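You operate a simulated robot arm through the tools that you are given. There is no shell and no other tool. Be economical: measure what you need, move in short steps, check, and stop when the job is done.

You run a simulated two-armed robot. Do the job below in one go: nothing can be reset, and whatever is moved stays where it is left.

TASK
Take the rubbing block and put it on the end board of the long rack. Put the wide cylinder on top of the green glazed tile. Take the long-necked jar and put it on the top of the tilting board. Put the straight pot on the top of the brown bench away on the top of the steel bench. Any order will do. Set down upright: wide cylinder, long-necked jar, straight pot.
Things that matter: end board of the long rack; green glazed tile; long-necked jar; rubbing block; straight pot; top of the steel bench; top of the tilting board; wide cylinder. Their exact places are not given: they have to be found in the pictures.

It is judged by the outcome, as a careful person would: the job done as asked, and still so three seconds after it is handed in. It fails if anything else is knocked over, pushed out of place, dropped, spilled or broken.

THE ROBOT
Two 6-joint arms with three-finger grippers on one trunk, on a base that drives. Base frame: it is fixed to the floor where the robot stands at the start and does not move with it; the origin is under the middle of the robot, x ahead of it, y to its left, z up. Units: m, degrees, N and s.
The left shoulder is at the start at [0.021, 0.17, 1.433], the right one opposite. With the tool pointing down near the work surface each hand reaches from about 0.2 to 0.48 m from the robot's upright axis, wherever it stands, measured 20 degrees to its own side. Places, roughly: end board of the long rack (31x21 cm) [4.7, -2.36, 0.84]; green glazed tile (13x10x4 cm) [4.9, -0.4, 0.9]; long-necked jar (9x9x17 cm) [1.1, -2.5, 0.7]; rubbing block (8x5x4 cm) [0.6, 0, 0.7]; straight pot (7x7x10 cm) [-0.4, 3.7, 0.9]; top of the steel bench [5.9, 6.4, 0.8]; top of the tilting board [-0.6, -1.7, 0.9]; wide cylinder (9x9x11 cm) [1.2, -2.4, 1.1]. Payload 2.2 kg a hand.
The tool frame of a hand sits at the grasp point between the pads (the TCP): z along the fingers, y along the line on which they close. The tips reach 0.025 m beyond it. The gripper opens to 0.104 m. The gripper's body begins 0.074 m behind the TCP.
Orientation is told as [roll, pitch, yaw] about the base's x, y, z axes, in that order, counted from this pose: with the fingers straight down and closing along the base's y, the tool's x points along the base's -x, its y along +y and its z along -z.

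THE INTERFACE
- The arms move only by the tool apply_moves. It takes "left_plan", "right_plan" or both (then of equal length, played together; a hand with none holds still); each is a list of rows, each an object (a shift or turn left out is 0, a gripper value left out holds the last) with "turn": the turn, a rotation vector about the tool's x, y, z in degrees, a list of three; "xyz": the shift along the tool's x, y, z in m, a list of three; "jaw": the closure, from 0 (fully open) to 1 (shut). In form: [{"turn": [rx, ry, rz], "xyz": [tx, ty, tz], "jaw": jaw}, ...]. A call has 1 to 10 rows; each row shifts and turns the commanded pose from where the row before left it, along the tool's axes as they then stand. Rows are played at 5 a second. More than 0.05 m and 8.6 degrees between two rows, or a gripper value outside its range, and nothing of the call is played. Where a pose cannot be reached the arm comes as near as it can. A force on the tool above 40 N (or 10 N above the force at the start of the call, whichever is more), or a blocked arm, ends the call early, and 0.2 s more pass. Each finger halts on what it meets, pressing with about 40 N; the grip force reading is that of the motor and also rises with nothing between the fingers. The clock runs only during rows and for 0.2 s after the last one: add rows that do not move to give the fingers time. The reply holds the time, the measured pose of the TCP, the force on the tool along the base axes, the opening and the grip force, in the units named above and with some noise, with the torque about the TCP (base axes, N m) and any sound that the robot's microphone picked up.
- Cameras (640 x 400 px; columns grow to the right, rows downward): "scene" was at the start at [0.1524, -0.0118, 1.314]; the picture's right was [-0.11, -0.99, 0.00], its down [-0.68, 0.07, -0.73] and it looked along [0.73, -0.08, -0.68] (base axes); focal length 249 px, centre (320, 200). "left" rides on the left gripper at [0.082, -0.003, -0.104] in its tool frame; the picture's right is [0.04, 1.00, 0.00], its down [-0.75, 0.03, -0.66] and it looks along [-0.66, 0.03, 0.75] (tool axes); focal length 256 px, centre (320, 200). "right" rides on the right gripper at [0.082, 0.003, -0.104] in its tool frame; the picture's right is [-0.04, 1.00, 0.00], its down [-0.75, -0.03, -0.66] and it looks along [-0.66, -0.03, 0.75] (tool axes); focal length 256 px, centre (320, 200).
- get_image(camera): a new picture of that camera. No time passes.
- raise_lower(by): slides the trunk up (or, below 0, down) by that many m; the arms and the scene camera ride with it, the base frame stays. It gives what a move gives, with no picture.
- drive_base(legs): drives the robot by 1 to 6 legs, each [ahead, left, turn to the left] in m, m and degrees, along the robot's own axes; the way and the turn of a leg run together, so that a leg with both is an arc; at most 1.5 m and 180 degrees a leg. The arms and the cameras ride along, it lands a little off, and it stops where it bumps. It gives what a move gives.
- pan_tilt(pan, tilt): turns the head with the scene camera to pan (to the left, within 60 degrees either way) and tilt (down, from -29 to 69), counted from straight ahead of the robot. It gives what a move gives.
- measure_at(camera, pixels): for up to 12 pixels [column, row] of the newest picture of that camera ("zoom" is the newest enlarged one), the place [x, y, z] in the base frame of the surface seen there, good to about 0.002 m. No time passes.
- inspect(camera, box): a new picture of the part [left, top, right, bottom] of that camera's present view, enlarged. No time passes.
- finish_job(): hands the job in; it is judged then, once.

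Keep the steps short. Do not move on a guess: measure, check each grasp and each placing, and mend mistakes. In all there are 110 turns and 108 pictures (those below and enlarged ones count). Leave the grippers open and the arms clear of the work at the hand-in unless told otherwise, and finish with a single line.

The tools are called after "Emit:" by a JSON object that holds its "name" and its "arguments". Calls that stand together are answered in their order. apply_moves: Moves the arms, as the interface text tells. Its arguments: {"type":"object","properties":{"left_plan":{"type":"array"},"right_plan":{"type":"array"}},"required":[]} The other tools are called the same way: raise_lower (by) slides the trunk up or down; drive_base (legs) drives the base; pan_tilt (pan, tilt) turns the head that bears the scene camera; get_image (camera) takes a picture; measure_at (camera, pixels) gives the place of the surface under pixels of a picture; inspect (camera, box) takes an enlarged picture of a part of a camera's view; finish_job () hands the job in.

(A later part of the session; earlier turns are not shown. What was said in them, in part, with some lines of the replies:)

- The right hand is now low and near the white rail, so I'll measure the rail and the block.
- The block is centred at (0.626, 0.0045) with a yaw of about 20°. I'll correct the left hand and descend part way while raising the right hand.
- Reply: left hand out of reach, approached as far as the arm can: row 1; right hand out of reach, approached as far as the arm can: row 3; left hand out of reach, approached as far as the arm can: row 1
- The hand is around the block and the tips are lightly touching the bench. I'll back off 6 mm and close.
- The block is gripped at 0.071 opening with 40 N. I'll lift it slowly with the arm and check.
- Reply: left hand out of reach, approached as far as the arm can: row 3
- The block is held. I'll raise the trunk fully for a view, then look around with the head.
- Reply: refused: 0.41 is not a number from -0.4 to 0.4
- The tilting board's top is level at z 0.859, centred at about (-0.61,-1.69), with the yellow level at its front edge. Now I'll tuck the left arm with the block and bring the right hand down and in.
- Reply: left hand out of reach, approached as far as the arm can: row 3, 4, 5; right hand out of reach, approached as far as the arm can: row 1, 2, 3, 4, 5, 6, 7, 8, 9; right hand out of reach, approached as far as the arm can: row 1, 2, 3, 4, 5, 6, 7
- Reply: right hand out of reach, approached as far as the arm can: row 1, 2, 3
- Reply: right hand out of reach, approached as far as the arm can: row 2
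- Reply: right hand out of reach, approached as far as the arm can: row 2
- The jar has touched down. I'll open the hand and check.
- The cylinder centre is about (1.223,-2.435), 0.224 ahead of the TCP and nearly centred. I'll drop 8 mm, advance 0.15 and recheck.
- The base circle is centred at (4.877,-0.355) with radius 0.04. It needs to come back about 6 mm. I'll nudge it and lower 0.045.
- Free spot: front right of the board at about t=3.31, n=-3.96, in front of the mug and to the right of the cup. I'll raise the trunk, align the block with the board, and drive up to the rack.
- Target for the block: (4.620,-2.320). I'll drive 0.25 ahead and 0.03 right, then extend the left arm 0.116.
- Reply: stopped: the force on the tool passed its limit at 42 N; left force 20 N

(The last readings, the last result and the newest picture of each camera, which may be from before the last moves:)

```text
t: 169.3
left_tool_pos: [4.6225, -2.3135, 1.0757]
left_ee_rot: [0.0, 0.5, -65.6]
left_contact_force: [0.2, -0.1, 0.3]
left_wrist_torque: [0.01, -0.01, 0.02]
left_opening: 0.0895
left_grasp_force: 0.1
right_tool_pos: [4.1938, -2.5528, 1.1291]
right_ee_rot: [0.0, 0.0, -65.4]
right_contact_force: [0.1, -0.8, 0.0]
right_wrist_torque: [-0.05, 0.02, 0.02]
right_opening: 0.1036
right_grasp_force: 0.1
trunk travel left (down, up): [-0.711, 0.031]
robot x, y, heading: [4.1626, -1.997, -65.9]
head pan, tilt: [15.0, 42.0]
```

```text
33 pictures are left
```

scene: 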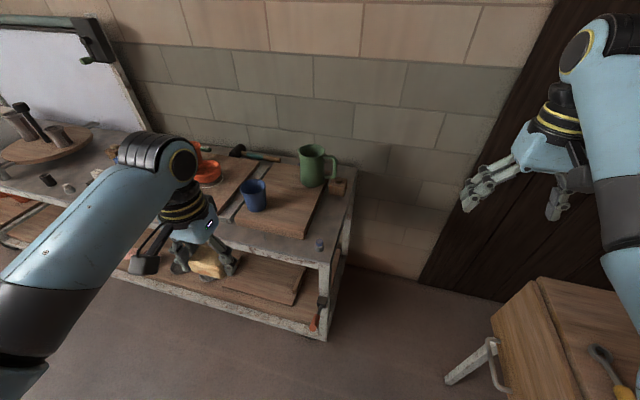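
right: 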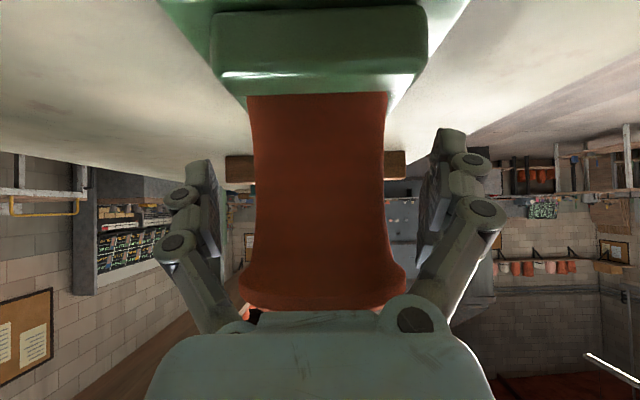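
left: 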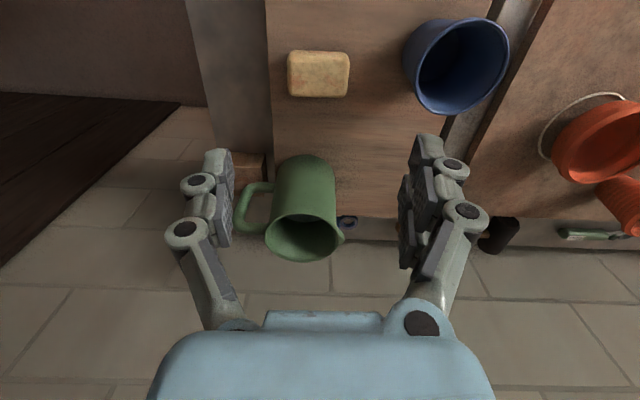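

The block sits on the end board and nothing was disturbed. Next is the pot. I'll back away from the rack, turn around and look.

Emit:
{"name": "drive_base", "arguments": {"legs": [[-0.95, 0, 0], [0, 0, 180]]}}

Emit:
{"name": "pan_tilt", "arguments": {"pan": 0, "tilt": 15}}

Emit:
{"name": "get_image", "arguments": {"camera": "scene"}}

Emit:
{"name": "measure_at", "arguments": {"camera": "scene", "pixels": [[100, 350], [200, 300], [320, 300], [320, 230], [450, 300], [250, 200], [320, 180], [400, 200], [180, 200], [550, 200], [100, 200], [480, 180]]}}

```text
t: 181.6
left_tool_pos: [3.3364, -0.797, 1.0761]
left_ee_rot: [0.1, 0.6, 112.3]
left_contact_force: [0.0, 0.1, 0.3]
left_wrist_torque: [0.01, 0.0, 0.02]
left_opening: 0.0893
left_grasp_force: 0.0
right_tool_pos: [3.7722, -0.5762, 1.1279]
right_ee_rot: [0.0, 0.1, 112.4]
right_contact_force: [-0.3, -0.3, 0.5]
right_wrist_torque: [0.02, -0.05, 0.01]
right_opening: 0.1041
right_grasp_force: 0.0
trunk travel left (down, up): [-0.711, 0.031]
robot x, y, heading: [3.7793, -1.1274, 112.0]
head pan, tilt: [15.0, 42.0]
```

```text
t: 182.5
left_tool_pos: [3.3357, -0.7974, 1.0757]
left_ee_rot: [0.1, 0.5, 112.1]
left_contact_force: [0.3, 0.6, 0.2]
left_wrist_torque: [0.01, -0.01, 0.02]
left_opening: 0.0894
left_grasp_force: 0.0
right_tool_pos: [3.7719, -0.575, 1.1284]
right_ee_rot: [0.0, 0.0, 112.4]
right_contact_force: [0.5, 0.0, -0.5]
right_wrist_torque: [0.01, -0.03, -0.01]
right_opening: 0.104
right_grasp_force: 0.0
trunk travel left (down, up): [-0.711, 0.031]
robot x, y, heading: [3.7829, -1.1288, 112.0]
head pan, tilt: [0.0, 15.0]
```

```text
32 pictures are left
```

scene: 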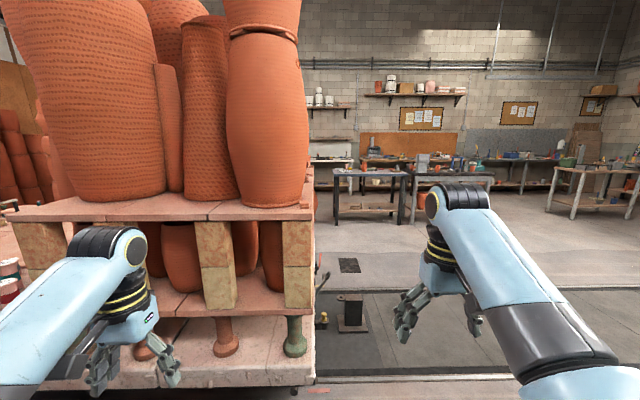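

```text
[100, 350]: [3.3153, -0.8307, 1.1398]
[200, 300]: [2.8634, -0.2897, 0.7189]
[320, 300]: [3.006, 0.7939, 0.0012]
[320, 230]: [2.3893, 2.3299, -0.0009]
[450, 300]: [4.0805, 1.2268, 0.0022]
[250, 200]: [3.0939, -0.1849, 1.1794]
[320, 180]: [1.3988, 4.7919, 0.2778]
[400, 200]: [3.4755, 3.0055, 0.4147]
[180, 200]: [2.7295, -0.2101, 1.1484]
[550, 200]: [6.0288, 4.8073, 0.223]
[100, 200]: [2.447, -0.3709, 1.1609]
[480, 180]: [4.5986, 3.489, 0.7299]
```

The way ahead lies to the right of the bench end. I'll measure the small floor objects and table before driving.

Emit:
{"name": "measure_at", "arguments": {"camera": "scene", "pixels": [[352, 328], [350, 265], [325, 325], [337, 222], [405, 222], [340, 172], [404, 175], [313, 215], [412, 200], [300, 345], [520, 160], [590, 170]]}}

Emit:
{"name": "inspect", "arguments": {"camera": "scene", "box": [300, 130, 460, 345]}}

```text
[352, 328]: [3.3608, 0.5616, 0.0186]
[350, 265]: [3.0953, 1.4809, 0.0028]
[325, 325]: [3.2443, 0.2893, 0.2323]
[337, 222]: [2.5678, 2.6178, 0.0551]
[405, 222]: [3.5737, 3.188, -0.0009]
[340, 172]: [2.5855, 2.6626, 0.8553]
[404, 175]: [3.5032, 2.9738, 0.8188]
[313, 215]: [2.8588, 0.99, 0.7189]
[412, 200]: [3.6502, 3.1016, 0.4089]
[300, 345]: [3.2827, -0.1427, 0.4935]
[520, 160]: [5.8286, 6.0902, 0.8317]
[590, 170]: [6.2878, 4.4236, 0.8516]
```

```text
1.86 times, centred on (380, 238) of scene
```

zoom: 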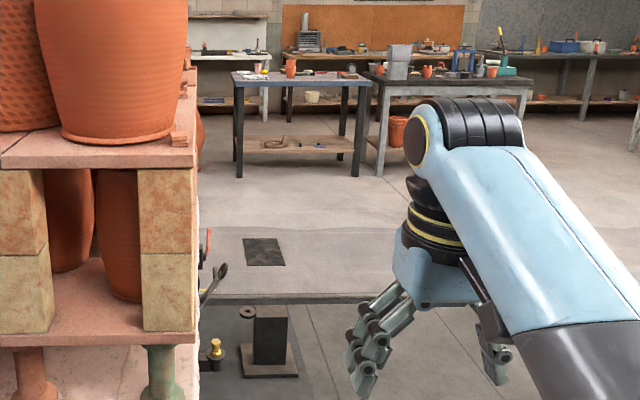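

The stand on the floor is at t≈3.3, so I'll pass at t≈3.7: forward 0.35, right 0.65, then forward 2.5, turn left, and look.

Emit:
{"name": "drive_base", "arguments": {"legs": [[0.35, 0, 1.5], [0, -0.67, 0], [1.3, 0, 0], [1.3, 0, 0], [0, 0, 90]]}}

Emit:
{"name": "pan_tilt", "arguments": {"pan": -10, "tilt": 20}}

Emit:
{"name": "get_image", "arguments": {"camera": "scene"}}

Emit:
{"name": "measure_at", "arguments": {"camera": "scene", "pixels": [[320, 300], [320, 240], [320, 210], [200, 300], [200, 240], [450, 300], [450, 240], [550, 250], [400, 200], [480, 200], [100, 250], [250, 200]]}}

```text
t: 204.3
left_tool_pos: [2.9121, 1.4322, 1.0744]
left_ee_rot: [0.0, 0.5, -157.2]
left_contact_force: [0.3, 0.1, -0.2]
left_wrist_torque: [0.0, 0.01, 0.01]
left_opening: 0.0894
left_grasp_force: 0.0
right_tool_pos: [2.6876, 1.8678, 1.1279]
right_ee_rot: [0.1, -0.1, -157.2]
right_contact_force: [0.2, -0.9, -0.2]
right_wrist_torque: [0.04, -0.02, 0.0]
right_opening: 0.104
right_grasp_force: 0.1
trunk travel left (down, up): [-0.711, 0.031]
robot x, y, heading: [3.2444, 1.8763, -157.5]
head pan, tilt: [0.0, 15.0]
```

```text
t: 205.0
left_tool_pos: [2.9127, 1.4331, 1.0747]
left_ee_rot: [0.0, 0.5, -157.3]
left_contact_force: [0.4, 0.4, 1.0]
left_wrist_torque: [0.02, -0.02, -0.05]
left_opening: 0.0893
left_grasp_force: 0.0
right_tool_pos: [2.6858, 1.8669, 1.1284]
right_ee_rot: [0.0, 0.1, -157.2]
right_contact_force: [-0.6, 0.0, 0.2]
right_wrist_torque: [0.02, 0.0, 0.01]
right_opening: 0.1041
right_grasp_force: 0.0
trunk travel left (down, up): [-0.711, 0.031]
robot x, y, heading: [3.2434, 1.882, -157.9]
head pan, tilt: [-10.0, 20.0]
```

```text
30 pictures are left
```

scene: 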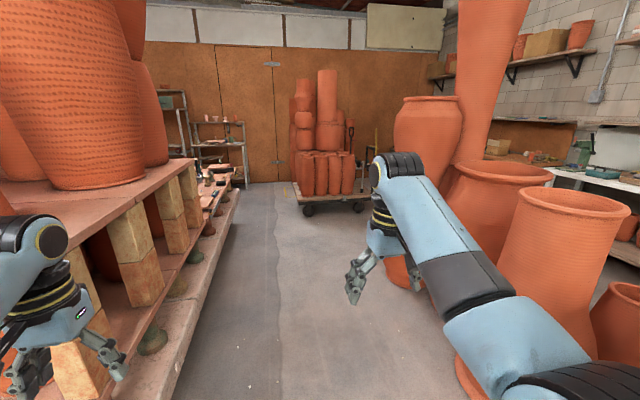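

```text
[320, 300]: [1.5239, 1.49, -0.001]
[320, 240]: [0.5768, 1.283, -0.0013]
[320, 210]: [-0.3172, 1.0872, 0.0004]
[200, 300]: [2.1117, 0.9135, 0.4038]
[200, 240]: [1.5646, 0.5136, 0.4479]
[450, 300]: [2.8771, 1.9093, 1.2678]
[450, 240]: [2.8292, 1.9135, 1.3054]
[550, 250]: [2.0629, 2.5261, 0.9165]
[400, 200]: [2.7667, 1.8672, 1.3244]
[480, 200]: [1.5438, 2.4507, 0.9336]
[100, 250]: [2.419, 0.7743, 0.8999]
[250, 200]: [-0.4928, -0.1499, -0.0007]
```

The corridor is clear ahead, with big pots on the right and a trolley further on. I'll drive 1.6 m ahead, slightly right, and look right toward the brown bench.

Emit:
{"name": "drive_base", "arguments": {"legs": [[0, 0.0, 1.2], [0, 0.08, 0], [1.45, 0, 0]]}}

Emit:
{"name": "pan_tilt", "arguments": {"pan": -45, "tilt": 20}}

Emit:
{"name": "get_image", "arguments": {"camera": "scene"}}

Emit:
{"name": "measure_at", "arguments": {"camera": "scene", "pixels": [[100, 250], [150, 200], [200, 220], [250, 220], [300, 220], [350, 250], [400, 250], [450, 250], [250, 170], [300, 170], [350, 150], [200, 170]]}}

```text
t: 213.2
left_tool_pos: [1.6369, 0.7725, 1.0745]
left_ee_rot: [0.2, 0.4, -155.8]
left_contact_force: [-0.1, 0.4, 0.0]
left_wrist_torque: [0.03, 0.0, -0.02]
left_opening: 0.0895
left_grasp_force: 0.0
right_tool_pos: [1.4007, 1.2021, 1.1289]
right_ee_rot: [-0.1, 0.0, -155.7]
right_contact_force: [0.4, 0.5, -0.4]
right_wrist_torque: [-0.01, 0.02, 0.02]
right_opening: 0.1039
right_grasp_force: 0.0
trunk travel left (down, up): [-0.711, 0.031]
robot x, y, heading: [1.9554, 1.2275, -156.4]
head pan, tilt: [-10.0, 20.0]
```

```text
t: 214.2
left_tool_pos: [1.6369, 0.7734, 1.0752]
left_ee_rot: [0.0, 0.6, -155.9]
left_contact_force: [-0.5, 0.6, 0.1]
left_wrist_torque: [-0.04, 0.0, -0.01]
left_opening: 0.0892
left_grasp_force: 0.1
right_tool_pos: [1.4002, 1.2023, 1.1278]
right_ee_rot: [0.0, 0.0, -155.7]
right_contact_force: [0.2, 0.0, -0.2]
right_wrist_torque: [0.01, -0.02, -0.02]
right_opening: 0.104
right_grasp_force: 0.1
trunk travel left (down, up): [-0.711, 0.031]
robot x, y, heading: [1.9544, 1.2279, -156.3]
head pan, tilt: [-45.0, 20.0]
```

```text
29 pictures are left
```

scene: 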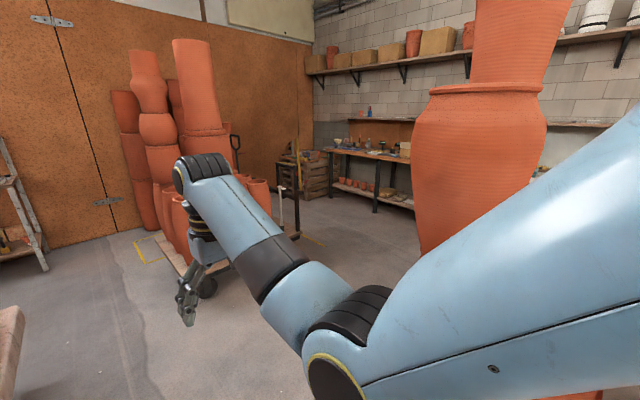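

```text
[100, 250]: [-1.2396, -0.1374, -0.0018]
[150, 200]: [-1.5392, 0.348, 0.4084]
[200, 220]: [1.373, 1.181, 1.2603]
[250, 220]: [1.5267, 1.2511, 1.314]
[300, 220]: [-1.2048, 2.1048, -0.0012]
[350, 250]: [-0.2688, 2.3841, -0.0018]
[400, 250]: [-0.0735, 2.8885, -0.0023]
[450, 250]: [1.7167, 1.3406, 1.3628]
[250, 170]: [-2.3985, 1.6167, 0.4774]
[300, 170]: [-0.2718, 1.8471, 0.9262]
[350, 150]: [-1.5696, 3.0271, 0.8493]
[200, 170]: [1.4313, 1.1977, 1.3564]
```

Emit:
{"name": "measure_at", "arguments": {"camera": "scene", "pixels": [[290, 230], [207, 290], [280, 170], [297, 165], [299, 230], [420, 200], [430, 240], [240, 190], [270, 195], [400, 170], [340, 215], [330, 185]]}}

Emit:
{"name": "inspect", "arguments": {"camera": "scene", "box": [160, 110, 440, 310]}}

```text
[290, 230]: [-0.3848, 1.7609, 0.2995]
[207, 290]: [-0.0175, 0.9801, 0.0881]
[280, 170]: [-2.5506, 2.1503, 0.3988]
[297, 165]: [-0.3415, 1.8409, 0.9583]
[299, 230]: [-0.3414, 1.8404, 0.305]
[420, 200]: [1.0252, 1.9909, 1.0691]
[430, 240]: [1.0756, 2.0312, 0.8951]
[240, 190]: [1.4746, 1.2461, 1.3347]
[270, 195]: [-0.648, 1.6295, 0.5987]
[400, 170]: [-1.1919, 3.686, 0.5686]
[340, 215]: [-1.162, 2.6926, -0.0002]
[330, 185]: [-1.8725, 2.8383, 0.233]
```

```text
2.00 times, centred on (300, 210) of scene
```

zoom: 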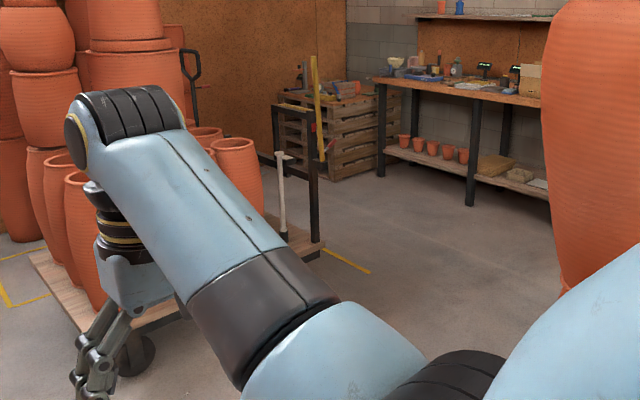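

The gap between trolley (t≤0.45) and big pots (t≥1.73) is wide. I'll drive to t≈1.15, turn right, and go up to about 1 m short of the pot.

Emit:
{"name": "drive_base", "arguments": {"legs": [[1.13, 0, 0], [0, 0, -90], [1.1, 0, 0], [0.9, 0, 0]]}}

Emit:
{"name": "pan_tilt", "arguments": {"pan": -5, "tilt": 28}}

Emit:
{"name": "get_image", "arguments": {"camera": "scene"}}

```text
t: 233.3
left_tool_pos: [-0.3923, 2.911, 1.0761]
left_ee_rot: [0.1, 0.5, 116.1]
left_contact_force: [-0.3, 0.5, 0.5]
left_wrist_torque: [-0.02, 0.0, -0.01]
left_opening: 0.0895
left_grasp_force: 0.1
right_tool_pos: [0.0279, 3.1633, 1.1287]
right_ee_rot: [-0.1, -0.1, 116.3]
right_contact_force: [-0.3, -1.0, -0.2]
right_wrist_torque: [0.01, 0.02, -0.01]
right_opening: 0.1041
right_grasp_force: 0.0
trunk travel left (down, up): [-0.711, 0.031]
robot x, y, heading: [0.0745, 2.6104, 115.9]
head pan, tilt: [-45.0, 20.0]
```

```text
t: 234.4
left_tool_pos: [-0.3923, 2.9117, 1.0758]
left_ee_rot: [0.1, 0.4, 116.2]
left_contact_force: [-1.0, 0.9, -0.2]
left_wrist_torque: [0.02, 0.0, 0.02]
left_opening: 0.0895
left_grasp_force: 0.1
right_tool_pos: [0.0291, 3.1626, 1.1273]
right_ee_rot: [0.0, -0.1, 116.3]
right_contact_force: [0.1, 0.4, -0.3]
right_wrist_torque: [0.0, 0.0, 0.04]
right_opening: 0.1037
right_grasp_force: 0.1
trunk travel left (down, up): [-0.711, 0.031]
robot x, y, heading: [0.0771, 2.6088, 115.9]
head pan, tilt: [-5.0, 28.0]
```

```text
27 pictures are left
```

scene: 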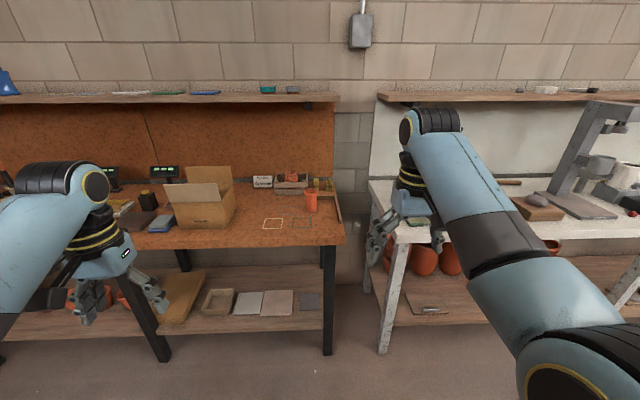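

The straight pot is at (311,201) on the right end of the brown bench. I'll measure it.

Emit:
{"name": "inspect", "arguments": {"camera": "scene", "box": [250, 150, 370, 260]}}

Emit:
{"name": "measure_at", "arguments": {"camera": "scene", "pixels": [[311, 205], [307, 203], [315, 203], [311, 196], [311, 190], [311, 214], [320, 243], [340, 240], [290, 185], [328, 190], [270, 223], [300, 221]]}}

```text
3.64 times, centred on (310, 205) of scene
```

zoom: 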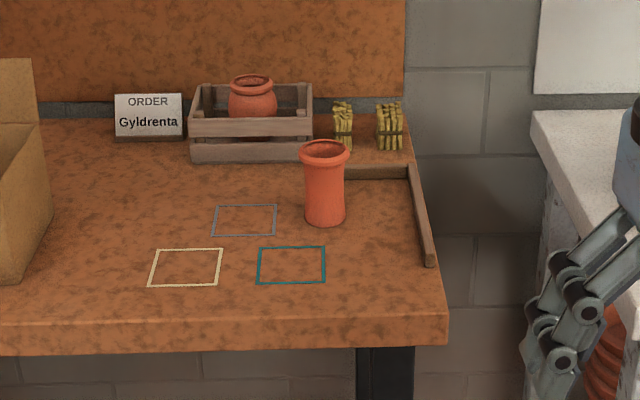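

```text
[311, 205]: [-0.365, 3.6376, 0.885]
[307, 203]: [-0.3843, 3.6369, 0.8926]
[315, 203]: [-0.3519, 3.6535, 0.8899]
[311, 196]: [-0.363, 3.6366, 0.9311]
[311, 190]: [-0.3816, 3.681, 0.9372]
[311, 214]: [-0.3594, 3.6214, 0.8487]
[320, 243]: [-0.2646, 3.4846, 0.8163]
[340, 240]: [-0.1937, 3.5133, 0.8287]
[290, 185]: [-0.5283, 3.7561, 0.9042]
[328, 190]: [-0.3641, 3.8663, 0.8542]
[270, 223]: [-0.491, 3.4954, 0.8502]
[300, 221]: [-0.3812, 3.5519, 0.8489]
```

The pot is centred at about (-0.378, 3.665), base at 0.849 and top at about 0.945. I'll tuck the left hand back to keep it clear of the box, then move left 0.147 and forward 0.5, and check with the right camera.

Emit:
{"name": "apply_moves", "arguments": {"left_plan": [{"xyz": [0.045, 0, 0]}, {"xyz": [0.045, 0, 0]}, {"xyz": [0.045, 0, 0]}, {"xyz": [0.04, 0, 0]}, {}]}}

Emit:
{"name": "drive_base", "arguments": {"legs": [[0, 0.147, 0], [0.5, 0, 0]]}}

Emit:
{"name": "get_image", "arguments": {"camera": "right"}}

```text
t: 235.6
left_tool_pos: [-0.3172, 2.7536, 1.0767]
left_ee_rot: [0.1, 0.5, 116.1]
left_contact_force: [-0.4, 0.4, 0.0]
left_wrist_torque: [0.0, -0.01, 0.01]
left_opening: 0.0896
left_grasp_force: 0.0
right_tool_pos: [0.0272, 3.1635, 1.1274]
right_ee_rot: [-0.1, 0.1, 116.3]
right_contact_force: [-0.4, -0.5, 0.1]
right_wrist_torque: [-0.03, -0.02, 0.0]
right_opening: 0.1039
right_grasp_force: 0.0
trunk travel left (down, up): [-0.711, 0.031]
robot x, y, heading: [0.0729, 2.6089, 116.1]
head pan, tilt: [-5.0, 28.0]
```

```text
t: 239.5
left_tool_pos: [-0.6705, 3.1553, 1.0773]
left_ee_rot: [0.1, 0.5, 115.7]
left_contact_force: [0.3, 0.4, 0.2]
left_wrist_torque: [0.01, 0.0, -0.02]
left_opening: 0.0894
left_grasp_force: 0.0
right_tool_pos: [-0.3233, 3.562, 1.1268]
right_ee_rot: [0.0, 0.1, 115.9]
right_contact_force: [-0.7, 0.7, -0.2]
right_wrist_torque: [-0.02, -0.03, -0.02]
right_opening: 0.1045
right_grasp_force: 0.0
trunk travel left (down, up): [-0.711, 0.031]
robot x, y, heading: [-0.2795, 3.0077, 115.5]
head pan, tilt: [-5.0, 28.0]
```

```text
25 pictures are left
```

right: 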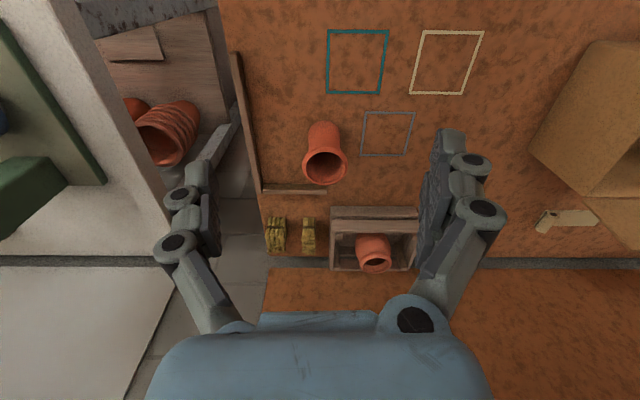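

Emit:
{"name": "measure_at", "arguments": {"camera": "right", "pixels": [[325, 150], [325, 182], [305, 168], [346, 166], [323, 128], [310, 128], [336, 128], [325, 122]]}}

```text
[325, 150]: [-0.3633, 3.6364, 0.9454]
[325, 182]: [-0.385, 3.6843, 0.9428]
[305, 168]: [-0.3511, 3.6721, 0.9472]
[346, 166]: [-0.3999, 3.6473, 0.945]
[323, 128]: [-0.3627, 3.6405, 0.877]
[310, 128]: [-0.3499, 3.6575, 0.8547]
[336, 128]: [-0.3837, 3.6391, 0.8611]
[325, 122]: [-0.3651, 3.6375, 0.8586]
```

The rim is centred at (-0.3755,3.660): 0.111 ahead and 5 mm left. I'll drive there and lower the trunk 0.10.

Emit:
{"name": "drive_base", "arguments": {"legs": [[0.109, 0.005, 0]]}}

Emit:
{"name": "raise_lower", "arguments": {"by": -0.1}}

Emit:
{"name": "get_image", "arguments": {"camera": "right"}}

Emit:
{"name": "measure_at", "arguments": {"camera": "right", "pixels": [[320, 160], [320, 200], [300, 220], [340, 220], [320, 240], [320, 180]]}}

```text
t: 240.7
left_tool_pos: [-0.723, 3.2516, 1.0772]
left_ee_rot: [0.1, 0.5, 115.7]
left_contact_force: [0.7, 0.9, -0.3]
left_wrist_torque: [-0.01, -0.04, 0.03]
left_opening: 0.0897
left_grasp_force: 0.0
right_tool_pos: [-0.3763, 3.6606, 1.129]
right_ee_rot: [0.0, 0.0, 115.9]
right_contact_force: [-0.3, 0.3, -0.4]
right_wrist_torque: [-0.01, -0.01, -0.03]
right_opening: 0.1041
right_grasp_force: 0.1
trunk travel left (down, up): [-0.711, 0.031]
robot x, y, heading: [-0.3351, 3.1034, 115.3]
head pan, tilt: [-5.0, 28.0]
```

```text
t: 242.1
left_tool_pos: [-0.7224, 3.2527, 0.9775]
left_ee_rot: [0.1, 0.4, 115.7]
left_contact_force: [0.1, -0.3, 0.5]
left_wrist_torque: [0.0, 0.03, -0.02]
left_opening: 0.0891
left_grasp_force: 0.1
right_tool_pos: [-0.3754, 3.6589, 1.0292]
right_ee_rot: [0.0, 0.0, 115.9]
right_contact_force: [-0.4, 0.8, 0.4]
right_wrist_torque: [0.03, -0.01, -0.01]
right_opening: 0.1039
right_grasp_force: 0.2
trunk travel left (down, up): [-0.611, 0.131]
robot x, y, heading: [-0.333, 3.1084, 115.5]
head pan, tilt: [-5.0, 28.0]
```

```text
24 pictures are left
```

right: 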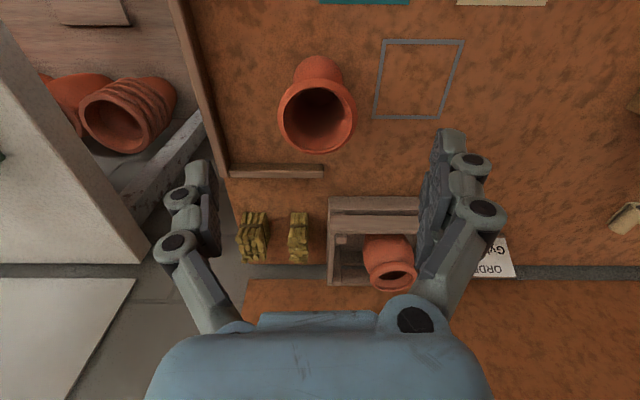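

```text
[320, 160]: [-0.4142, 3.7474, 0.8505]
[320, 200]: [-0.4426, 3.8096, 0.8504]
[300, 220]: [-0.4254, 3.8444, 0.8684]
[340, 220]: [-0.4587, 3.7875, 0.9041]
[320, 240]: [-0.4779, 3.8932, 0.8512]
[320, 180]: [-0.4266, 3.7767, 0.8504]
```

It is aligned. I'll lower the right hand 0.122 with the arm.

Emit:
{"name": "apply_moves", "arguments": {"right_plan": [{"xyz": [0, 0, 0.031]}, {"xyz": [0, 0, 0.031]}, {"xyz": [0, 0, 0.03]}, {"xyz": [0, 0, 0.03]}, {}]}}

Emit:
{"name": "get_image", "arguments": {"camera": "right"}}

```text
t: 243.2
left_tool_pos: [-0.7226, 3.2515, 0.9778]
left_ee_rot: [0.1, 0.4, 115.8]
left_contact_force: [-0.2, 1.0, 0.2]
left_wrist_torque: [-0.02, -0.03, -0.02]
left_opening: 0.0894
left_grasp_force: 0.2
right_tool_pos: [-0.3761, 3.6603, 0.9039]
right_ee_rot: [0.0, 0.0, 115.9]
right_contact_force: [0.7, -0.1, 0.4]
right_wrist_torque: [0.01, 0.01, 0.01]
right_opening: 0.1039
right_grasp_force: 0.0
trunk travel left (down, up): [-0.611, 0.131]
robot x, y, heading: [-0.3291, 3.1033, 115.4]
head pan, tilt: [-5.0, 28.0]
```

```text
23 pictures are left
```

right: 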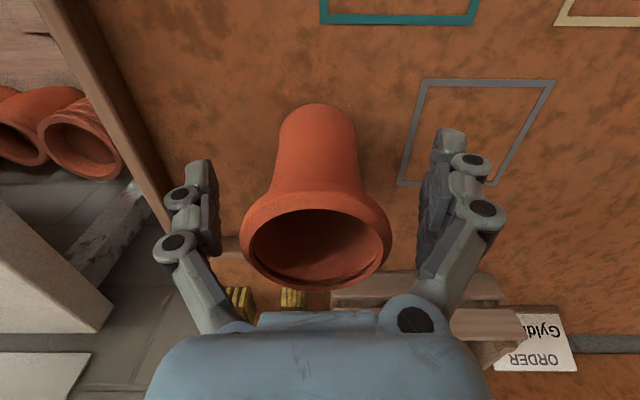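

The pot is between the fingers. I'll close and lift a little.

Emit:
{"name": "apply_moves", "arguments": {"right_plan": [{"jaw": 0.3}, {"jaw": 1}, {"jaw": 1}, {"jaw": 1}, {"jaw": 1}, {"jaw": 1}, {"xyz": [0, 0, -0.02]}, {"xyz": [0, 0, -0.03]}, {}]}}

Emit:
{"name": "get_image", "arguments": {"camera": "right"}}

```text
t: 245.2
left_tool_pos: [-0.7219, 3.2527, 0.978]
left_ee_rot: [0.1, 0.5, 115.7]
left_contact_force: [0.3, 0.6, 0.8]
left_wrist_torque: [-0.01, -0.02, -0.02]
left_opening: 0.0897
left_grasp_force: 0.0
right_tool_pos: [-0.3745, 3.66, 0.9566]
right_ee_rot: [0.1, 0.0, 115.9]
right_contact_force: [0.1, 0.2, -1.4]
right_wrist_torque: [-0.02, 0.0, -0.01]
right_opening: 0.0591
right_grasp_force: 40.0
trunk travel left (down, up): [-0.611, 0.131]
robot x, y, heading: [-0.333, 3.1051, 115.4]
head pan, tilt: [-5.0, 28.0]
```

```text
22 pictures are left
```

right: 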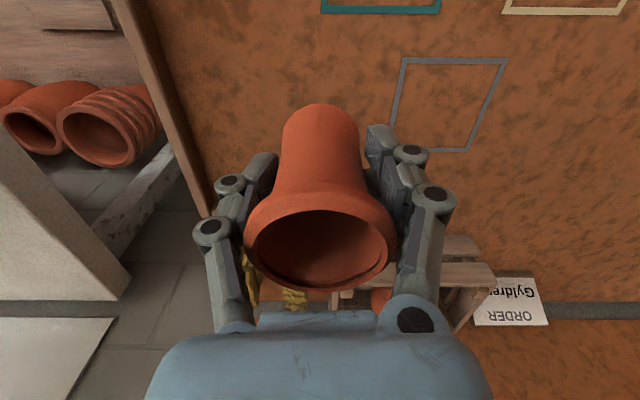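

The pot is held. I'll raise it, back off, turn right and look along the wall side.

Emit:
{"name": "raise_lower", "arguments": {"by": 0.12}}

Emit:
{"name": "drive_base", "arguments": {"legs": [[-0.5, 0, 0], [0, 0, -92]]}}

Emit:
{"name": "pan_tilt", "arguments": {"pan": 0, "tilt": 15}}

Emit:
{"name": "get_image", "arguments": {"camera": "scene"}}

```text
t: 246.8
left_tool_pos: [-0.7224, 3.252, 1.0971]
left_ee_rot: [0.2, 0.5, 115.7]
left_contact_force: [-0.4, -0.3, 0.1]
left_wrist_torque: [0.03, -0.02, 0.01]
left_opening: 0.0893
left_grasp_force: 0.1
right_tool_pos: [-0.3761, 3.6589, 1.0755]
right_ee_rot: [0.0, -0.1, 116.0]
right_contact_force: [-0.2, 0.1, -2.1]
right_wrist_torque: [0.0, -0.01, -0.02]
right_opening: 0.0588
right_grasp_force: 39.2
trunk travel left (down, up): [-0.731, 0.011]
robot x, y, heading: [-0.3293, 3.1037, 115.7]
head pan, tilt: [-5.0, 28.0]
```

```text
t: 253.6
left_tool_pos: [0.0436, 3.0353, 1.098]
left_ee_rot: [0.1, 0.5, 23.4]
left_contact_force: [0.1, 0.0, -0.5]
left_wrist_torque: [0.02, 0.0, -0.01]
left_opening: 0.0891
left_grasp_force: 0.1
right_tool_pos: [0.4361, 2.6726, 1.0758]
right_ee_rot: [0.0, 0.0, 23.5]
right_contact_force: [0.1, 0.9, -1.5]
right_wrist_torque: [0.01, 0.01, 0.02]
right_opening: 0.0589
right_grasp_force: 40.0
trunk travel left (down, up): [-0.731, 0.011]
robot x, y, heading: [-0.1185, 2.6506, 23.1]
head pan, tilt: [-5.0, 28.0]
```

```text
t: 254.3
left_tool_pos: [0.043, 3.0349, 1.0972]
left_ee_rot: [0.1, 0.5, 23.3]
left_contact_force: [-0.4, -0.4, -0.3]
left_wrist_torque: [0.02, 0.0, 0.01]
left_opening: 0.0893
left_grasp_force: 0.0
right_tool_pos: [0.4363, 2.6716, 1.0751]
right_ee_rot: [0.1, 0.0, 23.4]
right_contact_force: [1.1, 0.8, -1.1]
right_wrist_torque: [-0.01, 0.0, -0.04]
right_opening: 0.0587
right_grasp_force: 39.9
trunk travel left (down, up): [-0.731, 0.011]
robot x, y, heading: [-0.1202, 2.6525, 23.1]
head pan, tilt: [0.0, 15.0]
```

```text
21 pictures are left
```

scene: 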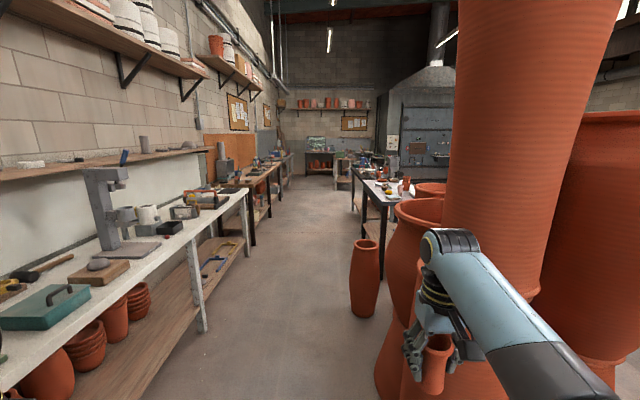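

There is a clear aisle along the wall. I'll measure its sides.

Emit:
{"name": "measure_at", "arguments": {"camera": "scene", "pixels": [[200, 325], [246, 200], [265, 180], [290, 160], [352, 270], [383, 290], [365, 315], [355, 190], [380, 205], [352, 165], [310, 200], [275, 185]]}}

Emit:
{"name": "inspect", "arguments": {"camera": "scene", "box": [200, 100, 420, 240]}}

Emit:
{"name": "measure_at", "arguments": {"camera": "zoom", "pixels": [[265, 140], [280, 130], [225, 150], [180, 170], [330, 145], [400, 160], [420, 185], [160, 220], [250, 165], [300, 200]]}}

```text
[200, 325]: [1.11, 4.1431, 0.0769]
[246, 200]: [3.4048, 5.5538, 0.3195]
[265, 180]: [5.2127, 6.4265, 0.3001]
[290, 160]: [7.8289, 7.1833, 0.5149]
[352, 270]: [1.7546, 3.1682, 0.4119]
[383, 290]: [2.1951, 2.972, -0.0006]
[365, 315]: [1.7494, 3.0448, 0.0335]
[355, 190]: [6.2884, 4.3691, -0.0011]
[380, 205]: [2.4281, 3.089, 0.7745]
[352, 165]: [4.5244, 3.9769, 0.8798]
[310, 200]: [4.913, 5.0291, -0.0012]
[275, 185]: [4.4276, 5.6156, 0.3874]
```

```text
2.86 times, centred on (310, 170) of scene
```

zoom: 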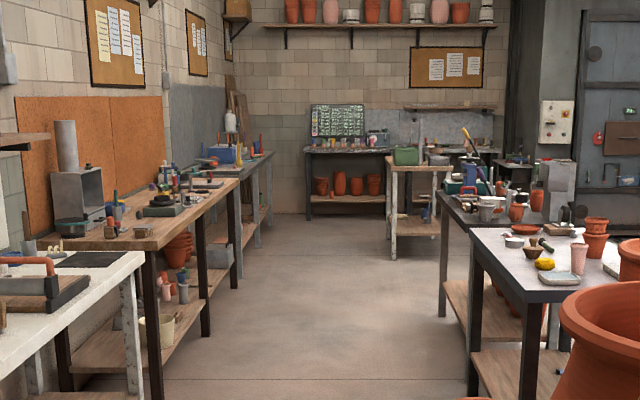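

```text
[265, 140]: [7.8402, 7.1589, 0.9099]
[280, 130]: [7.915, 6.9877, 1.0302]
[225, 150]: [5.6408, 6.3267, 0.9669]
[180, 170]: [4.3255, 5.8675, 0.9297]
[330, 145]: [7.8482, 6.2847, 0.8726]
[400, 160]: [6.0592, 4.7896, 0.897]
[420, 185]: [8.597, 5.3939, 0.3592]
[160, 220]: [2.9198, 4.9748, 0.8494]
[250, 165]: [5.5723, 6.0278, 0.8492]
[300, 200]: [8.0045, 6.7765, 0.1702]
```

The aisle is free from n≈2.2 to 3.3. I'll centre at n≈2.72 and drive 4.5 m along it in legs.

Emit:
{"name": "drive_base", "arguments": {"legs": [[0, 0.25, 0.5], [1.5, 0, 0], [1.0, 0, 0]]}}

Emit:
{"name": "drive_base", "arguments": {"legs": [[1.3, 0, 0]]}}

Emit:
{"name": "get_image", "arguments": {"camera": "scene"}}

Emit:
{"name": "inspect", "arguments": {"camera": "scene", "box": [120, 100, 340, 260]}}

```text
t: 267.9
left_tool_pos: [2.1945, 4.2718, 1.0966]
left_ee_rot: [0.1, 0.6, 24.4]
left_contact_force: [-0.2, 0.7, -1.2]
left_wrist_torque: [-0.01, 0.01, -0.01]
left_opening: 0.0895
left_grasp_force: 0.1
right_tool_pos: [2.5937, 3.9156, 1.0749]
right_ee_rot: [-0.1, 0.0, 24.5]
right_contact_force: [-0.4, 0.5, -1.8]
right_wrist_torque: [0.0, 0.0, 0.01]
right_opening: 0.0579
right_grasp_force: 40.1
trunk travel left (down, up): [-0.731, 0.011]
robot x, y, heading: [2.0398, 3.8849, 24.2]
head pan, tilt: [0.0, 15.0]
```

```text
t: 274.3
left_tool_pos: [3.3645, 4.8003, 1.0976]
left_ee_rot: [0.2, 0.5, 24.7]
left_contact_force: [0.3, 0.0, -0.3]
left_wrist_torque: [-0.02, 0.0, -0.04]
left_opening: 0.0896
left_grasp_force: 0.1
right_tool_pos: [3.766, 4.446, 1.0755]
right_ee_rot: [0.0, -0.1, 24.8]
right_contact_force: [0.0, 0.1, -1.4]
right_wrist_torque: [-0.01, 0.06, 0.0]
right_opening: 0.0575
right_grasp_force: 39.8
trunk travel left (down, up): [-0.731, 0.011]
robot x, y, heading: [3.2093, 4.4147, 24.3]
head pan, tilt: [0.0, 15.0]
```

```text
19 pictures are left
```

scene: 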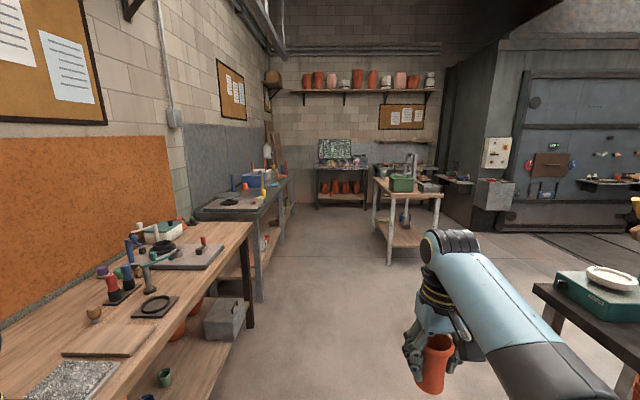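

```text
2.50 times, centred on (230, 180) of scene
```

zoom: 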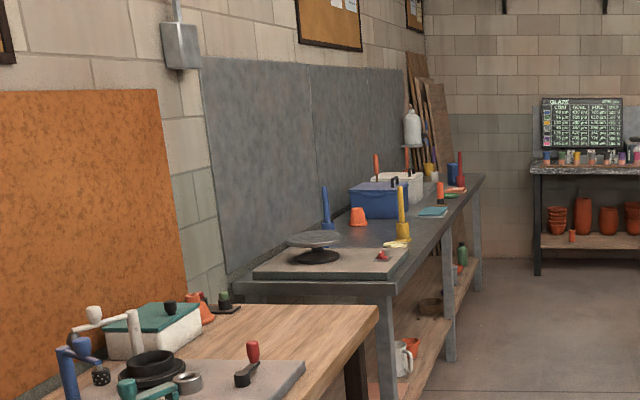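

The grey steel bench is ahead on the left. I'll measure its top.

Emit:
{"name": "measure_at", "arguments": {"camera": "zoom", "pixels": [[385, 283], [475, 180], [430, 230], [445, 213], [450, 195], [375, 230], [400, 265], [330, 225], [405, 235], [432, 212], [458, 190], [260, 290]]}}

Emit:
{"name": "measure_at", "arguments": {"camera": "scene", "pixels": [[250, 330], [263, 300], [390, 262], [375, 180], [538, 290], [285, 240]]}}

```text
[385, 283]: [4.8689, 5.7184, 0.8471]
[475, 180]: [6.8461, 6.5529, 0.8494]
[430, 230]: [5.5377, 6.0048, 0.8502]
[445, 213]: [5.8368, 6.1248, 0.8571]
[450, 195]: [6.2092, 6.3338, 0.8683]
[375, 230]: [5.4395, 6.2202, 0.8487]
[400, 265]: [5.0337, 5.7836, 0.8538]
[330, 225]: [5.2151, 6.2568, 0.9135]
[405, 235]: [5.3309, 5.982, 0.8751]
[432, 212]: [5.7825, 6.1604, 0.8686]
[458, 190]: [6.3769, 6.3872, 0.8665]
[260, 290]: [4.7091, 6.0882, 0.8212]
```

```text
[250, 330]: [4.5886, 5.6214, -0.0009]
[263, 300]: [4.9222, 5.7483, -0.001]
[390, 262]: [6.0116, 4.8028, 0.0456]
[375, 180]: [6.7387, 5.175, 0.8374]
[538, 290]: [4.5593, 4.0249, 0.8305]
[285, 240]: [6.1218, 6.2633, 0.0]
```

A free patch lies around t≈7.5, n≈3.42 (top z 0.849). I'll drive 2.6 m on, turn left to face the bench, and look.

Emit:
{"name": "drive_base", "arguments": {"legs": [[0, -0.1, -0.7], [1.3, 0, 0], [1.27, 0, 0], [0, 0, 90]]}}

Emit:
{"name": "pan_tilt", "arguments": {"pan": -10, "tilt": 35}}

Emit:
{"name": "get_image", "arguments": {"camera": "scene"}}

Emit:
{"name": "get_image", "arguments": {"camera": "right"}}

```text
t: 291.4
left_tool_pos: [5.229, 5.4741, 1.098]
left_ee_rot: [0.2, 0.5, 113.4]
left_contact_force: [0.8, -0.1, 0.0]
left_wrist_torque: [-0.02, 0.01, 0.01]
left_opening: 0.0896
left_grasp_force: 0.0
right_tool_pos: [5.5918, 5.8665, 1.0747]
right_ee_rot: [-0.1, -0.1, 113.6]
right_contact_force: [0.7, 0.4, -2.0]
right_wrist_torque: [0.0, 0.0, 0.03]
right_opening: 0.0569
right_grasp_force: 40.1
trunk travel left (down, up): [-0.731, 0.011]
robot x, y, heading: [5.6147, 5.3127, 113.1]
head pan, tilt: [0.0, 15.0]
```

```text
t: 292.3
left_tool_pos: [5.2294, 5.4737, 1.097]
left_ee_rot: [0.1, 0.5, 113.5]
left_contact_force: [-0.2, 0.0, -0.3]
left_wrist_torque: [-0.01, 0.02, -0.03]
left_opening: 0.0895
left_grasp_force: 0.0
right_tool_pos: [5.5918, 5.8692, 1.0759]
right_ee_rot: [0.0, 0.0, 113.8]
right_contact_force: [-0.2, 0.3, -1.5]
right_wrist_torque: [-0.01, -0.02, 0.0]
right_opening: 0.0564
right_grasp_force: 40.2
trunk travel left (down, up): [-0.731, 0.011]
robot x, y, heading: [5.6135, 5.3105, 113.5]
head pan, tilt: [-10.0, 35.0]
```

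```text
17 pictures are left
```

scene: 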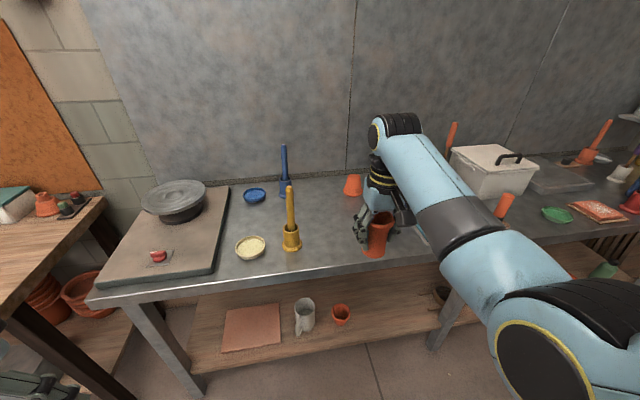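

```text
16 pictures are left
```

right: 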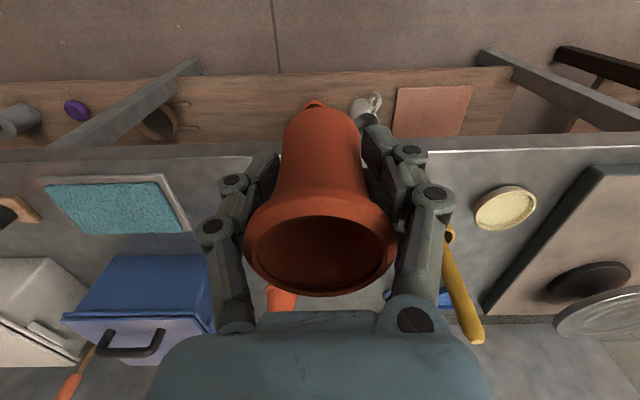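

I'll measure the free zone and neighbours.

Emit:
{"name": "measure_at", "arguments": {"camera": "scene", "pixels": [[340, 235], [330, 220], [292, 235], [300, 245], [352, 192], [345, 205], [362, 262], [330, 268], [374, 255], [366, 250]]}}

Emit:
{"name": "measure_at", "arguments": {"camera": "right", "pixels": [[208, 270], [205, 300], [188, 200], [452, 240], [240, 200], [430, 180], [285, 295], [320, 110], [250, 160], [350, 300], [322, 130], [455, 270]]}}

```text
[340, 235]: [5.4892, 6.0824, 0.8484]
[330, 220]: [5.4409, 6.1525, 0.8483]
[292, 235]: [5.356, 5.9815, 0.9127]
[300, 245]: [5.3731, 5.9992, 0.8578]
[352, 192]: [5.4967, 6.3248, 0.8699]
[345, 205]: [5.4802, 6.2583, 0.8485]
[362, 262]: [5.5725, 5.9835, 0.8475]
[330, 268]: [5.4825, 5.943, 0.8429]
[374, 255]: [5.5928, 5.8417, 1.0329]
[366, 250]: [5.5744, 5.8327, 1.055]
```

```text
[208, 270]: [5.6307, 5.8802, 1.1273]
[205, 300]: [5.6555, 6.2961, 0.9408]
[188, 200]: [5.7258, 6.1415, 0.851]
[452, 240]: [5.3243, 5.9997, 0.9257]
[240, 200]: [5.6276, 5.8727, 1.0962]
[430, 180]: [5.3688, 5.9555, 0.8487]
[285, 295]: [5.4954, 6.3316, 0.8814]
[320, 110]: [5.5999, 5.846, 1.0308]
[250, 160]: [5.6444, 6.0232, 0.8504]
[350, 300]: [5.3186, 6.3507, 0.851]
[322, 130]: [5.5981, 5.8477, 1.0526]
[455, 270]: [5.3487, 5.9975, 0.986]
```

Target (5.51,6.12) has at least 0.18 m to every neighbour. I'll drive 0.263 ahead, 0.025 right, and lower 0.15.

Emit:
{"name": "drive_base", "arguments": {"legs": [[0.263, -0.025, 0]]}}

Emit:
{"name": "raise_lower", "arguments": {"by": -0.15}}

Emit:
{"name": "get_image", "arguments": {"camera": "right"}}

Emit:
{"name": "inspect", "arguments": {"camera": "scene", "box": [280, 130, 440, 270]}}

```text
t: 294.1
left_tool_pos: [5.1499, 5.7257, 1.097]
left_ee_rot: [0.1, 0.6, 113.5]
left_contact_force: [0.2, -0.1, -0.2]
left_wrist_torque: [0.0, 0.02, -0.02]
left_opening: 0.0895
left_grasp_force: 0.2
right_tool_pos: [5.5123, 6.119, 1.0764]
right_ee_rot: [0.0, 0.1, 113.6]
right_contact_force: [0.4, 0.2, -2.3]
right_wrist_torque: [-0.03, -0.01, -0.01]
right_opening: 0.0567
right_grasp_force: 40.0
trunk travel left (down, up): [-0.731, 0.011]
robot x, y, heading: [5.5364, 5.566, 113.3]
head pan, tilt: [-10.0, 35.0]
```

```text
t: 295.9
left_tool_pos: [5.1497, 5.7238, 0.9478]
left_ee_rot: [0.1, 0.5, 113.5]
left_contact_force: [-0.6, -0.1, -0.5]
left_wrist_torque: [0.01, -0.03, -0.02]
left_opening: 0.0894
left_grasp_force: 0.0
right_tool_pos: [5.5131, 6.1193, 0.9262]
right_ee_rot: [0.0, -0.1, 113.7]
right_contact_force: [0.3, -0.7, -2.2]
right_wrist_torque: [-0.02, -0.01, 0.0]
right_opening: 0.0561
right_grasp_force: 40.3
trunk travel left (down, up): [-0.581, 0.161]
robot x, y, heading: [5.5369, 5.5638, 113.0]
head pan, tilt: [-10.0, 35.0]
```

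```text
15 pictures are left
```

right: 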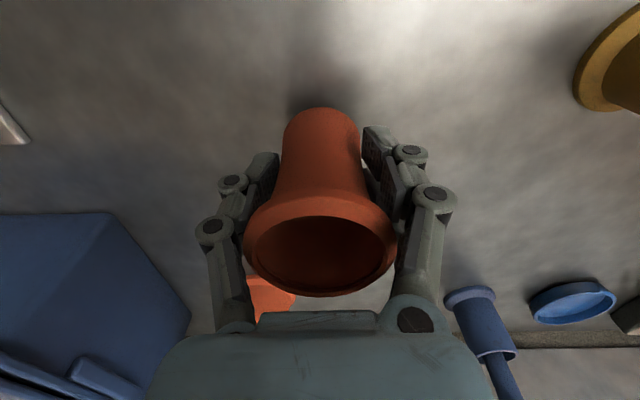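

```text
2.86 times, centred on (360, 200) of scene
```

zoom: 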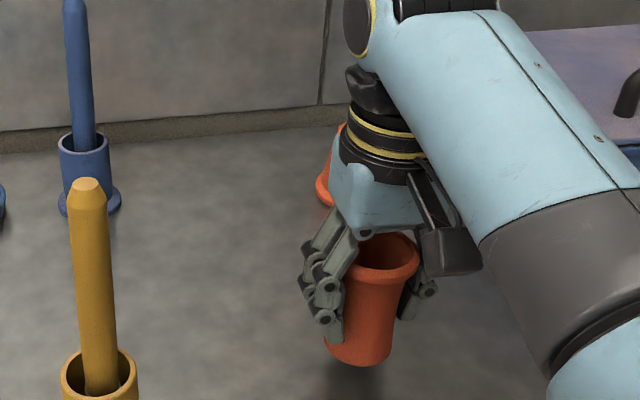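

I'll check how upright the pot is with measurements.

Emit:
{"name": "measure_at", "arguments": {"camera": "right", "pixels": [[250, 235], [393, 235], [320, 200], [320, 290], [290, 125], [354, 125], [322, 118], [322, 160], [322, 112]]}}

Emit:
{"name": "measure_at", "arguments": {"camera": "zoom", "pixels": [[365, 360], [345, 357], [385, 355], [375, 330], [370, 300], [388, 275], [360, 390], [375, 363]]}}

```text
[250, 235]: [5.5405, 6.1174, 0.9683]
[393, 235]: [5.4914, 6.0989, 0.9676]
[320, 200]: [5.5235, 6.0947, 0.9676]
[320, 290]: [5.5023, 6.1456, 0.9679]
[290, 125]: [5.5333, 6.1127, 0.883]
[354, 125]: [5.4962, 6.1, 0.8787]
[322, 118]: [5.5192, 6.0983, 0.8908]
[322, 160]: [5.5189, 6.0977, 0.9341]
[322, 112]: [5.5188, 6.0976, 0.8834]
```

```text
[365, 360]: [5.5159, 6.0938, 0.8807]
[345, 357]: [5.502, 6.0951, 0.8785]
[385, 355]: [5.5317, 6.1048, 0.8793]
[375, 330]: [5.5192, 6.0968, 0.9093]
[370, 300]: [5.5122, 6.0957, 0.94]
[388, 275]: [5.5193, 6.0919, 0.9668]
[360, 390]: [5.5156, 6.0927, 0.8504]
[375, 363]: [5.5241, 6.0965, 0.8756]
```

The pot is upright (rim level at 0.968, bottom at about 0.871). I'll lower it to contact in small steps.

Emit:
{"name": "raise_lower", "arguments": {"by": -0.016}}

Emit:
{"name": "raise_lower", "arguments": {"by": -0.004}}

```text
t: 296.5
left_tool_pos: [5.1496, 5.7256, 0.9311]
left_ee_rot: [0.0, 0.5, 113.5]
left_contact_force: [0.8, 0.5, -1.2]
left_wrist_torque: [-0.01, -0.01, -0.03]
left_opening: 0.0891
left_grasp_force: 0.1
right_tool_pos: [5.5127, 6.1188, 0.9099]
right_ee_rot: [0.0, 0.0, 113.7]
right_contact_force: [1.0, 0.0, -1.8]
right_wrist_torque: [0.01, 0.01, 0.03]
right_opening: 0.0563
right_grasp_force: 39.7
trunk travel left (down, up): [-0.565, 0.177]
robot x, y, heading: [5.5337, 5.5636, 113.3]
head pan, tilt: [-10.0, 35.0]
```

```text
t: 297.1
left_tool_pos: [5.1502, 5.7244, 0.9276]
left_ee_rot: [0.1, 0.5, 113.5]
left_contact_force: [-0.2, -0.7, 0.1]
left_wrist_torque: [0.02, -0.01, 0.02]
left_opening: 0.0895
left_grasp_force: 0.0
right_tool_pos: [5.5127, 6.1188, 0.9062]
right_ee_rot: [0.0, 0.0, 113.7]
right_contact_force: [-0.7, 0.4, -2.0]
right_wrist_torque: [-0.01, -0.02, -0.01]
right_opening: 0.0563
right_grasp_force: 39.9
trunk travel left (down, up): [-0.561, 0.181]
robot x, y, heading: [5.535, 5.5581, 113.4]
head pan, tilt: [-10.0, 35.0]
```

Emit:
{"name": "raise_lower", "arguments": {"by": -0.003}}

Emit:
{"name": "raise_lower", "arguments": {"by": -0.002}}

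```text
t: 297.6
left_tool_pos: [5.1502, 5.7252, 0.9246]
left_ee_rot: [0.1, 0.5, 113.4]
left_contact_force: [-0.4, 0.3, -0.4]
left_wrist_torque: [0.0, 0.0, 0.02]
left_opening: 0.0894
left_grasp_force: 0.1
right_tool_pos: [5.5129, 6.1182, 0.902]
right_ee_rot: [0.0, 0.0, 113.6]
right_contact_force: [0.2, -1.3, 0.3]
right_wrist_torque: [-0.05, -0.05, -0.01]
right_opening: 0.0564
right_grasp_force: 39.9
trunk travel left (down, up): [-0.558, 0.184]
robot x, y, heading: [5.5335, 5.5633, 113.1]
head pan, tilt: [-10.0, 35.0]
```

```text
t: 298.1
left_tool_pos: [5.1499, 5.7236, 0.9234]
left_ee_rot: [0.1, 0.4, 113.5]
left_contact_force: [0.2, -0.4, 0.1]
left_wrist_torque: [0.01, -0.02, -0.02]
left_opening: 0.0897
left_grasp_force: 0.0
right_tool_pos: [5.5127, 6.1192, 0.9027]
right_ee_rot: [0.0, -0.3, 113.8]
right_contact_force: [1.5, -0.8, 14.8]
right_wrist_torque: [-0.07, -0.42, -0.02]
right_opening: 0.0563
right_grasp_force: 40.4
trunk travel left (down, up): [-0.556, 0.186]
robot x, y, heading: [5.5316, 5.5642, 113.3]
head pan, tilt: [-10.0, 35.0]
```

The pot is down. I'll open the hand and rise straight up.

Emit:
{"name": "apply_moves", "arguments": {"right_plan": [{"jaw": 0.4}, {"jaw": 0.1}, {"jaw": 0}, {}, {}]}}

Emit:
{"name": "raise_lower", "arguments": {"by": 0.18}}

Emit:
{"name": "get_image", "arguments": {"camera": "right"}}

```text
t: 299.3
left_tool_pos: [5.1493, 5.7244, 0.9226]
left_ee_rot: [0.1, 0.5, 113.6]
left_contact_force: [0.3, -0.3, 0.1]
left_wrist_torque: [-0.02, 0.03, -0.03]
left_opening: 0.0892
left_grasp_force: 0.0
right_tool_pos: [5.5125, 6.1177, 0.9008]
right_ee_rot: [0.0, -0.1, 113.7]
right_contact_force: [0.4, 0.3, -0.7]
right_wrist_torque: [-0.01, 0.03, 0.02]
right_opening: 0.104
right_grasp_force: 0.0
trunk travel left (down, up): [-0.556, 0.186]
robot x, y, heading: [5.5326, 5.5615, 113.3]
head pan, tilt: [-10.0, 35.0]
```

```text
t: 301.3
left_tool_pos: [5.1512, 5.725, 1.1026]
left_ee_rot: [0.2, 0.4, 113.5]
left_contact_force: [-0.5, 0.0, -0.4]
left_wrist_torque: [0.0, -0.02, 0.01]
left_opening: 0.0895
left_grasp_force: 0.0
right_tool_pos: [5.5121, 6.1182, 1.0816]
right_ee_rot: [0.0, 0.1, 113.7]
right_contact_force: [-0.3, 0.2, 0.0]
right_wrist_torque: [-0.02, -0.02, -0.03]
right_opening: 0.1041
right_grasp_force: 0.0
trunk travel left (down, up): [-0.736, 0.006]
robot x, y, heading: [5.5327, 5.5685, 113.2]
head pan, tilt: [-10.0, 35.0]
```

```text
13 pictures are left
```

right: 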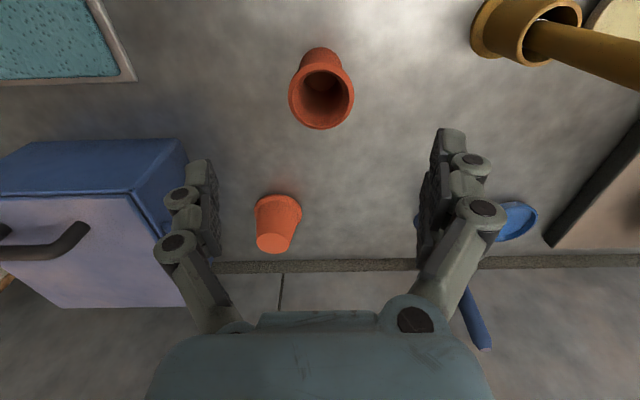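

The pot stands upright on the steel bench. I'll open the left gripper fully, back off, and take a last look.

Emit:
{"name": "apply_moves", "arguments": {"left_plan": [{"jaw": 0}, {}]}}

Emit:
{"name": "drive_base", "arguments": {"legs": [[-0.28, 0, 0]]}}

Emit:
{"name": "get_image", "arguments": {"camera": "scene"}}

```text
t: 301.9
left_tool_pos: [5.1497, 5.725, 1.1026]
left_ee_rot: [0.2, 0.5, 113.4]
left_contact_force: [0.3, -0.4, 0.2]
left_wrist_torque: [-0.02, -0.01, -0.03]
left_opening: 0.1039
left_grasp_force: 0.1
right_tool_pos: [5.5122, 6.1182, 1.081]
right_ee_rot: [0.0, 0.0, 113.6]
right_contact_force: [0.0, -0.1, -0.6]
right_wrist_torque: [-0.01, -0.01, 0.01]
right_opening: 0.1039
right_grasp_force: 0.0
trunk travel left (down, up): [-0.736, 0.006]
robot x, y, heading: [5.5322, 5.5661, 113.3]
head pan, tilt: [-10.0, 35.0]
```

```text
t: 303.9
left_tool_pos: [5.2609, 5.4652, 1.1031]
left_ee_rot: [0.1, 0.6, 113.5]
left_contact_force: [-0.4, -0.5, 0.0]
left_wrist_torque: [0.01, 0.01, 0.02]
left_opening: 0.1039
left_grasp_force: 0.1
right_tool_pos: [5.6245, 5.8603, 1.081]
right_ee_rot: [-0.1, 0.0, 113.7]
right_contact_force: [0.6, -0.1, -0.4]
right_wrist_torque: [0.02, -0.01, -0.03]
right_opening: 0.1037
right_grasp_force: 0.1
trunk travel left (down, up): [-0.736, 0.006]
robot x, y, heading: [5.6458, 5.3058, 113.3]
head pan, tilt: [-10.0, 35.0]
```

```text
12 pictures are left
```

scene: 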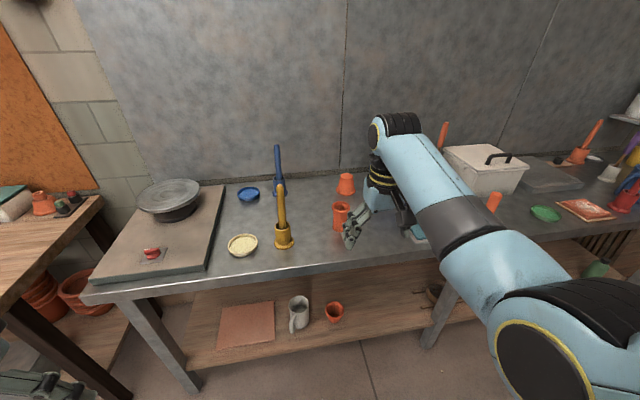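

All four objects are placed, the grippers are open and the arms are clear. I'm handing in.

Emit:
{"name": "finish_job", "arguments": {}}

```text
The job is handed in.
```

The rubbing block is on the rack's end board, and the wide cylinder (on the green tile), long-necked jar (on the tilting board) and straight pot (on the steel bench) are each set down upright; I saw nothing else disturbed, and the job is handed in.
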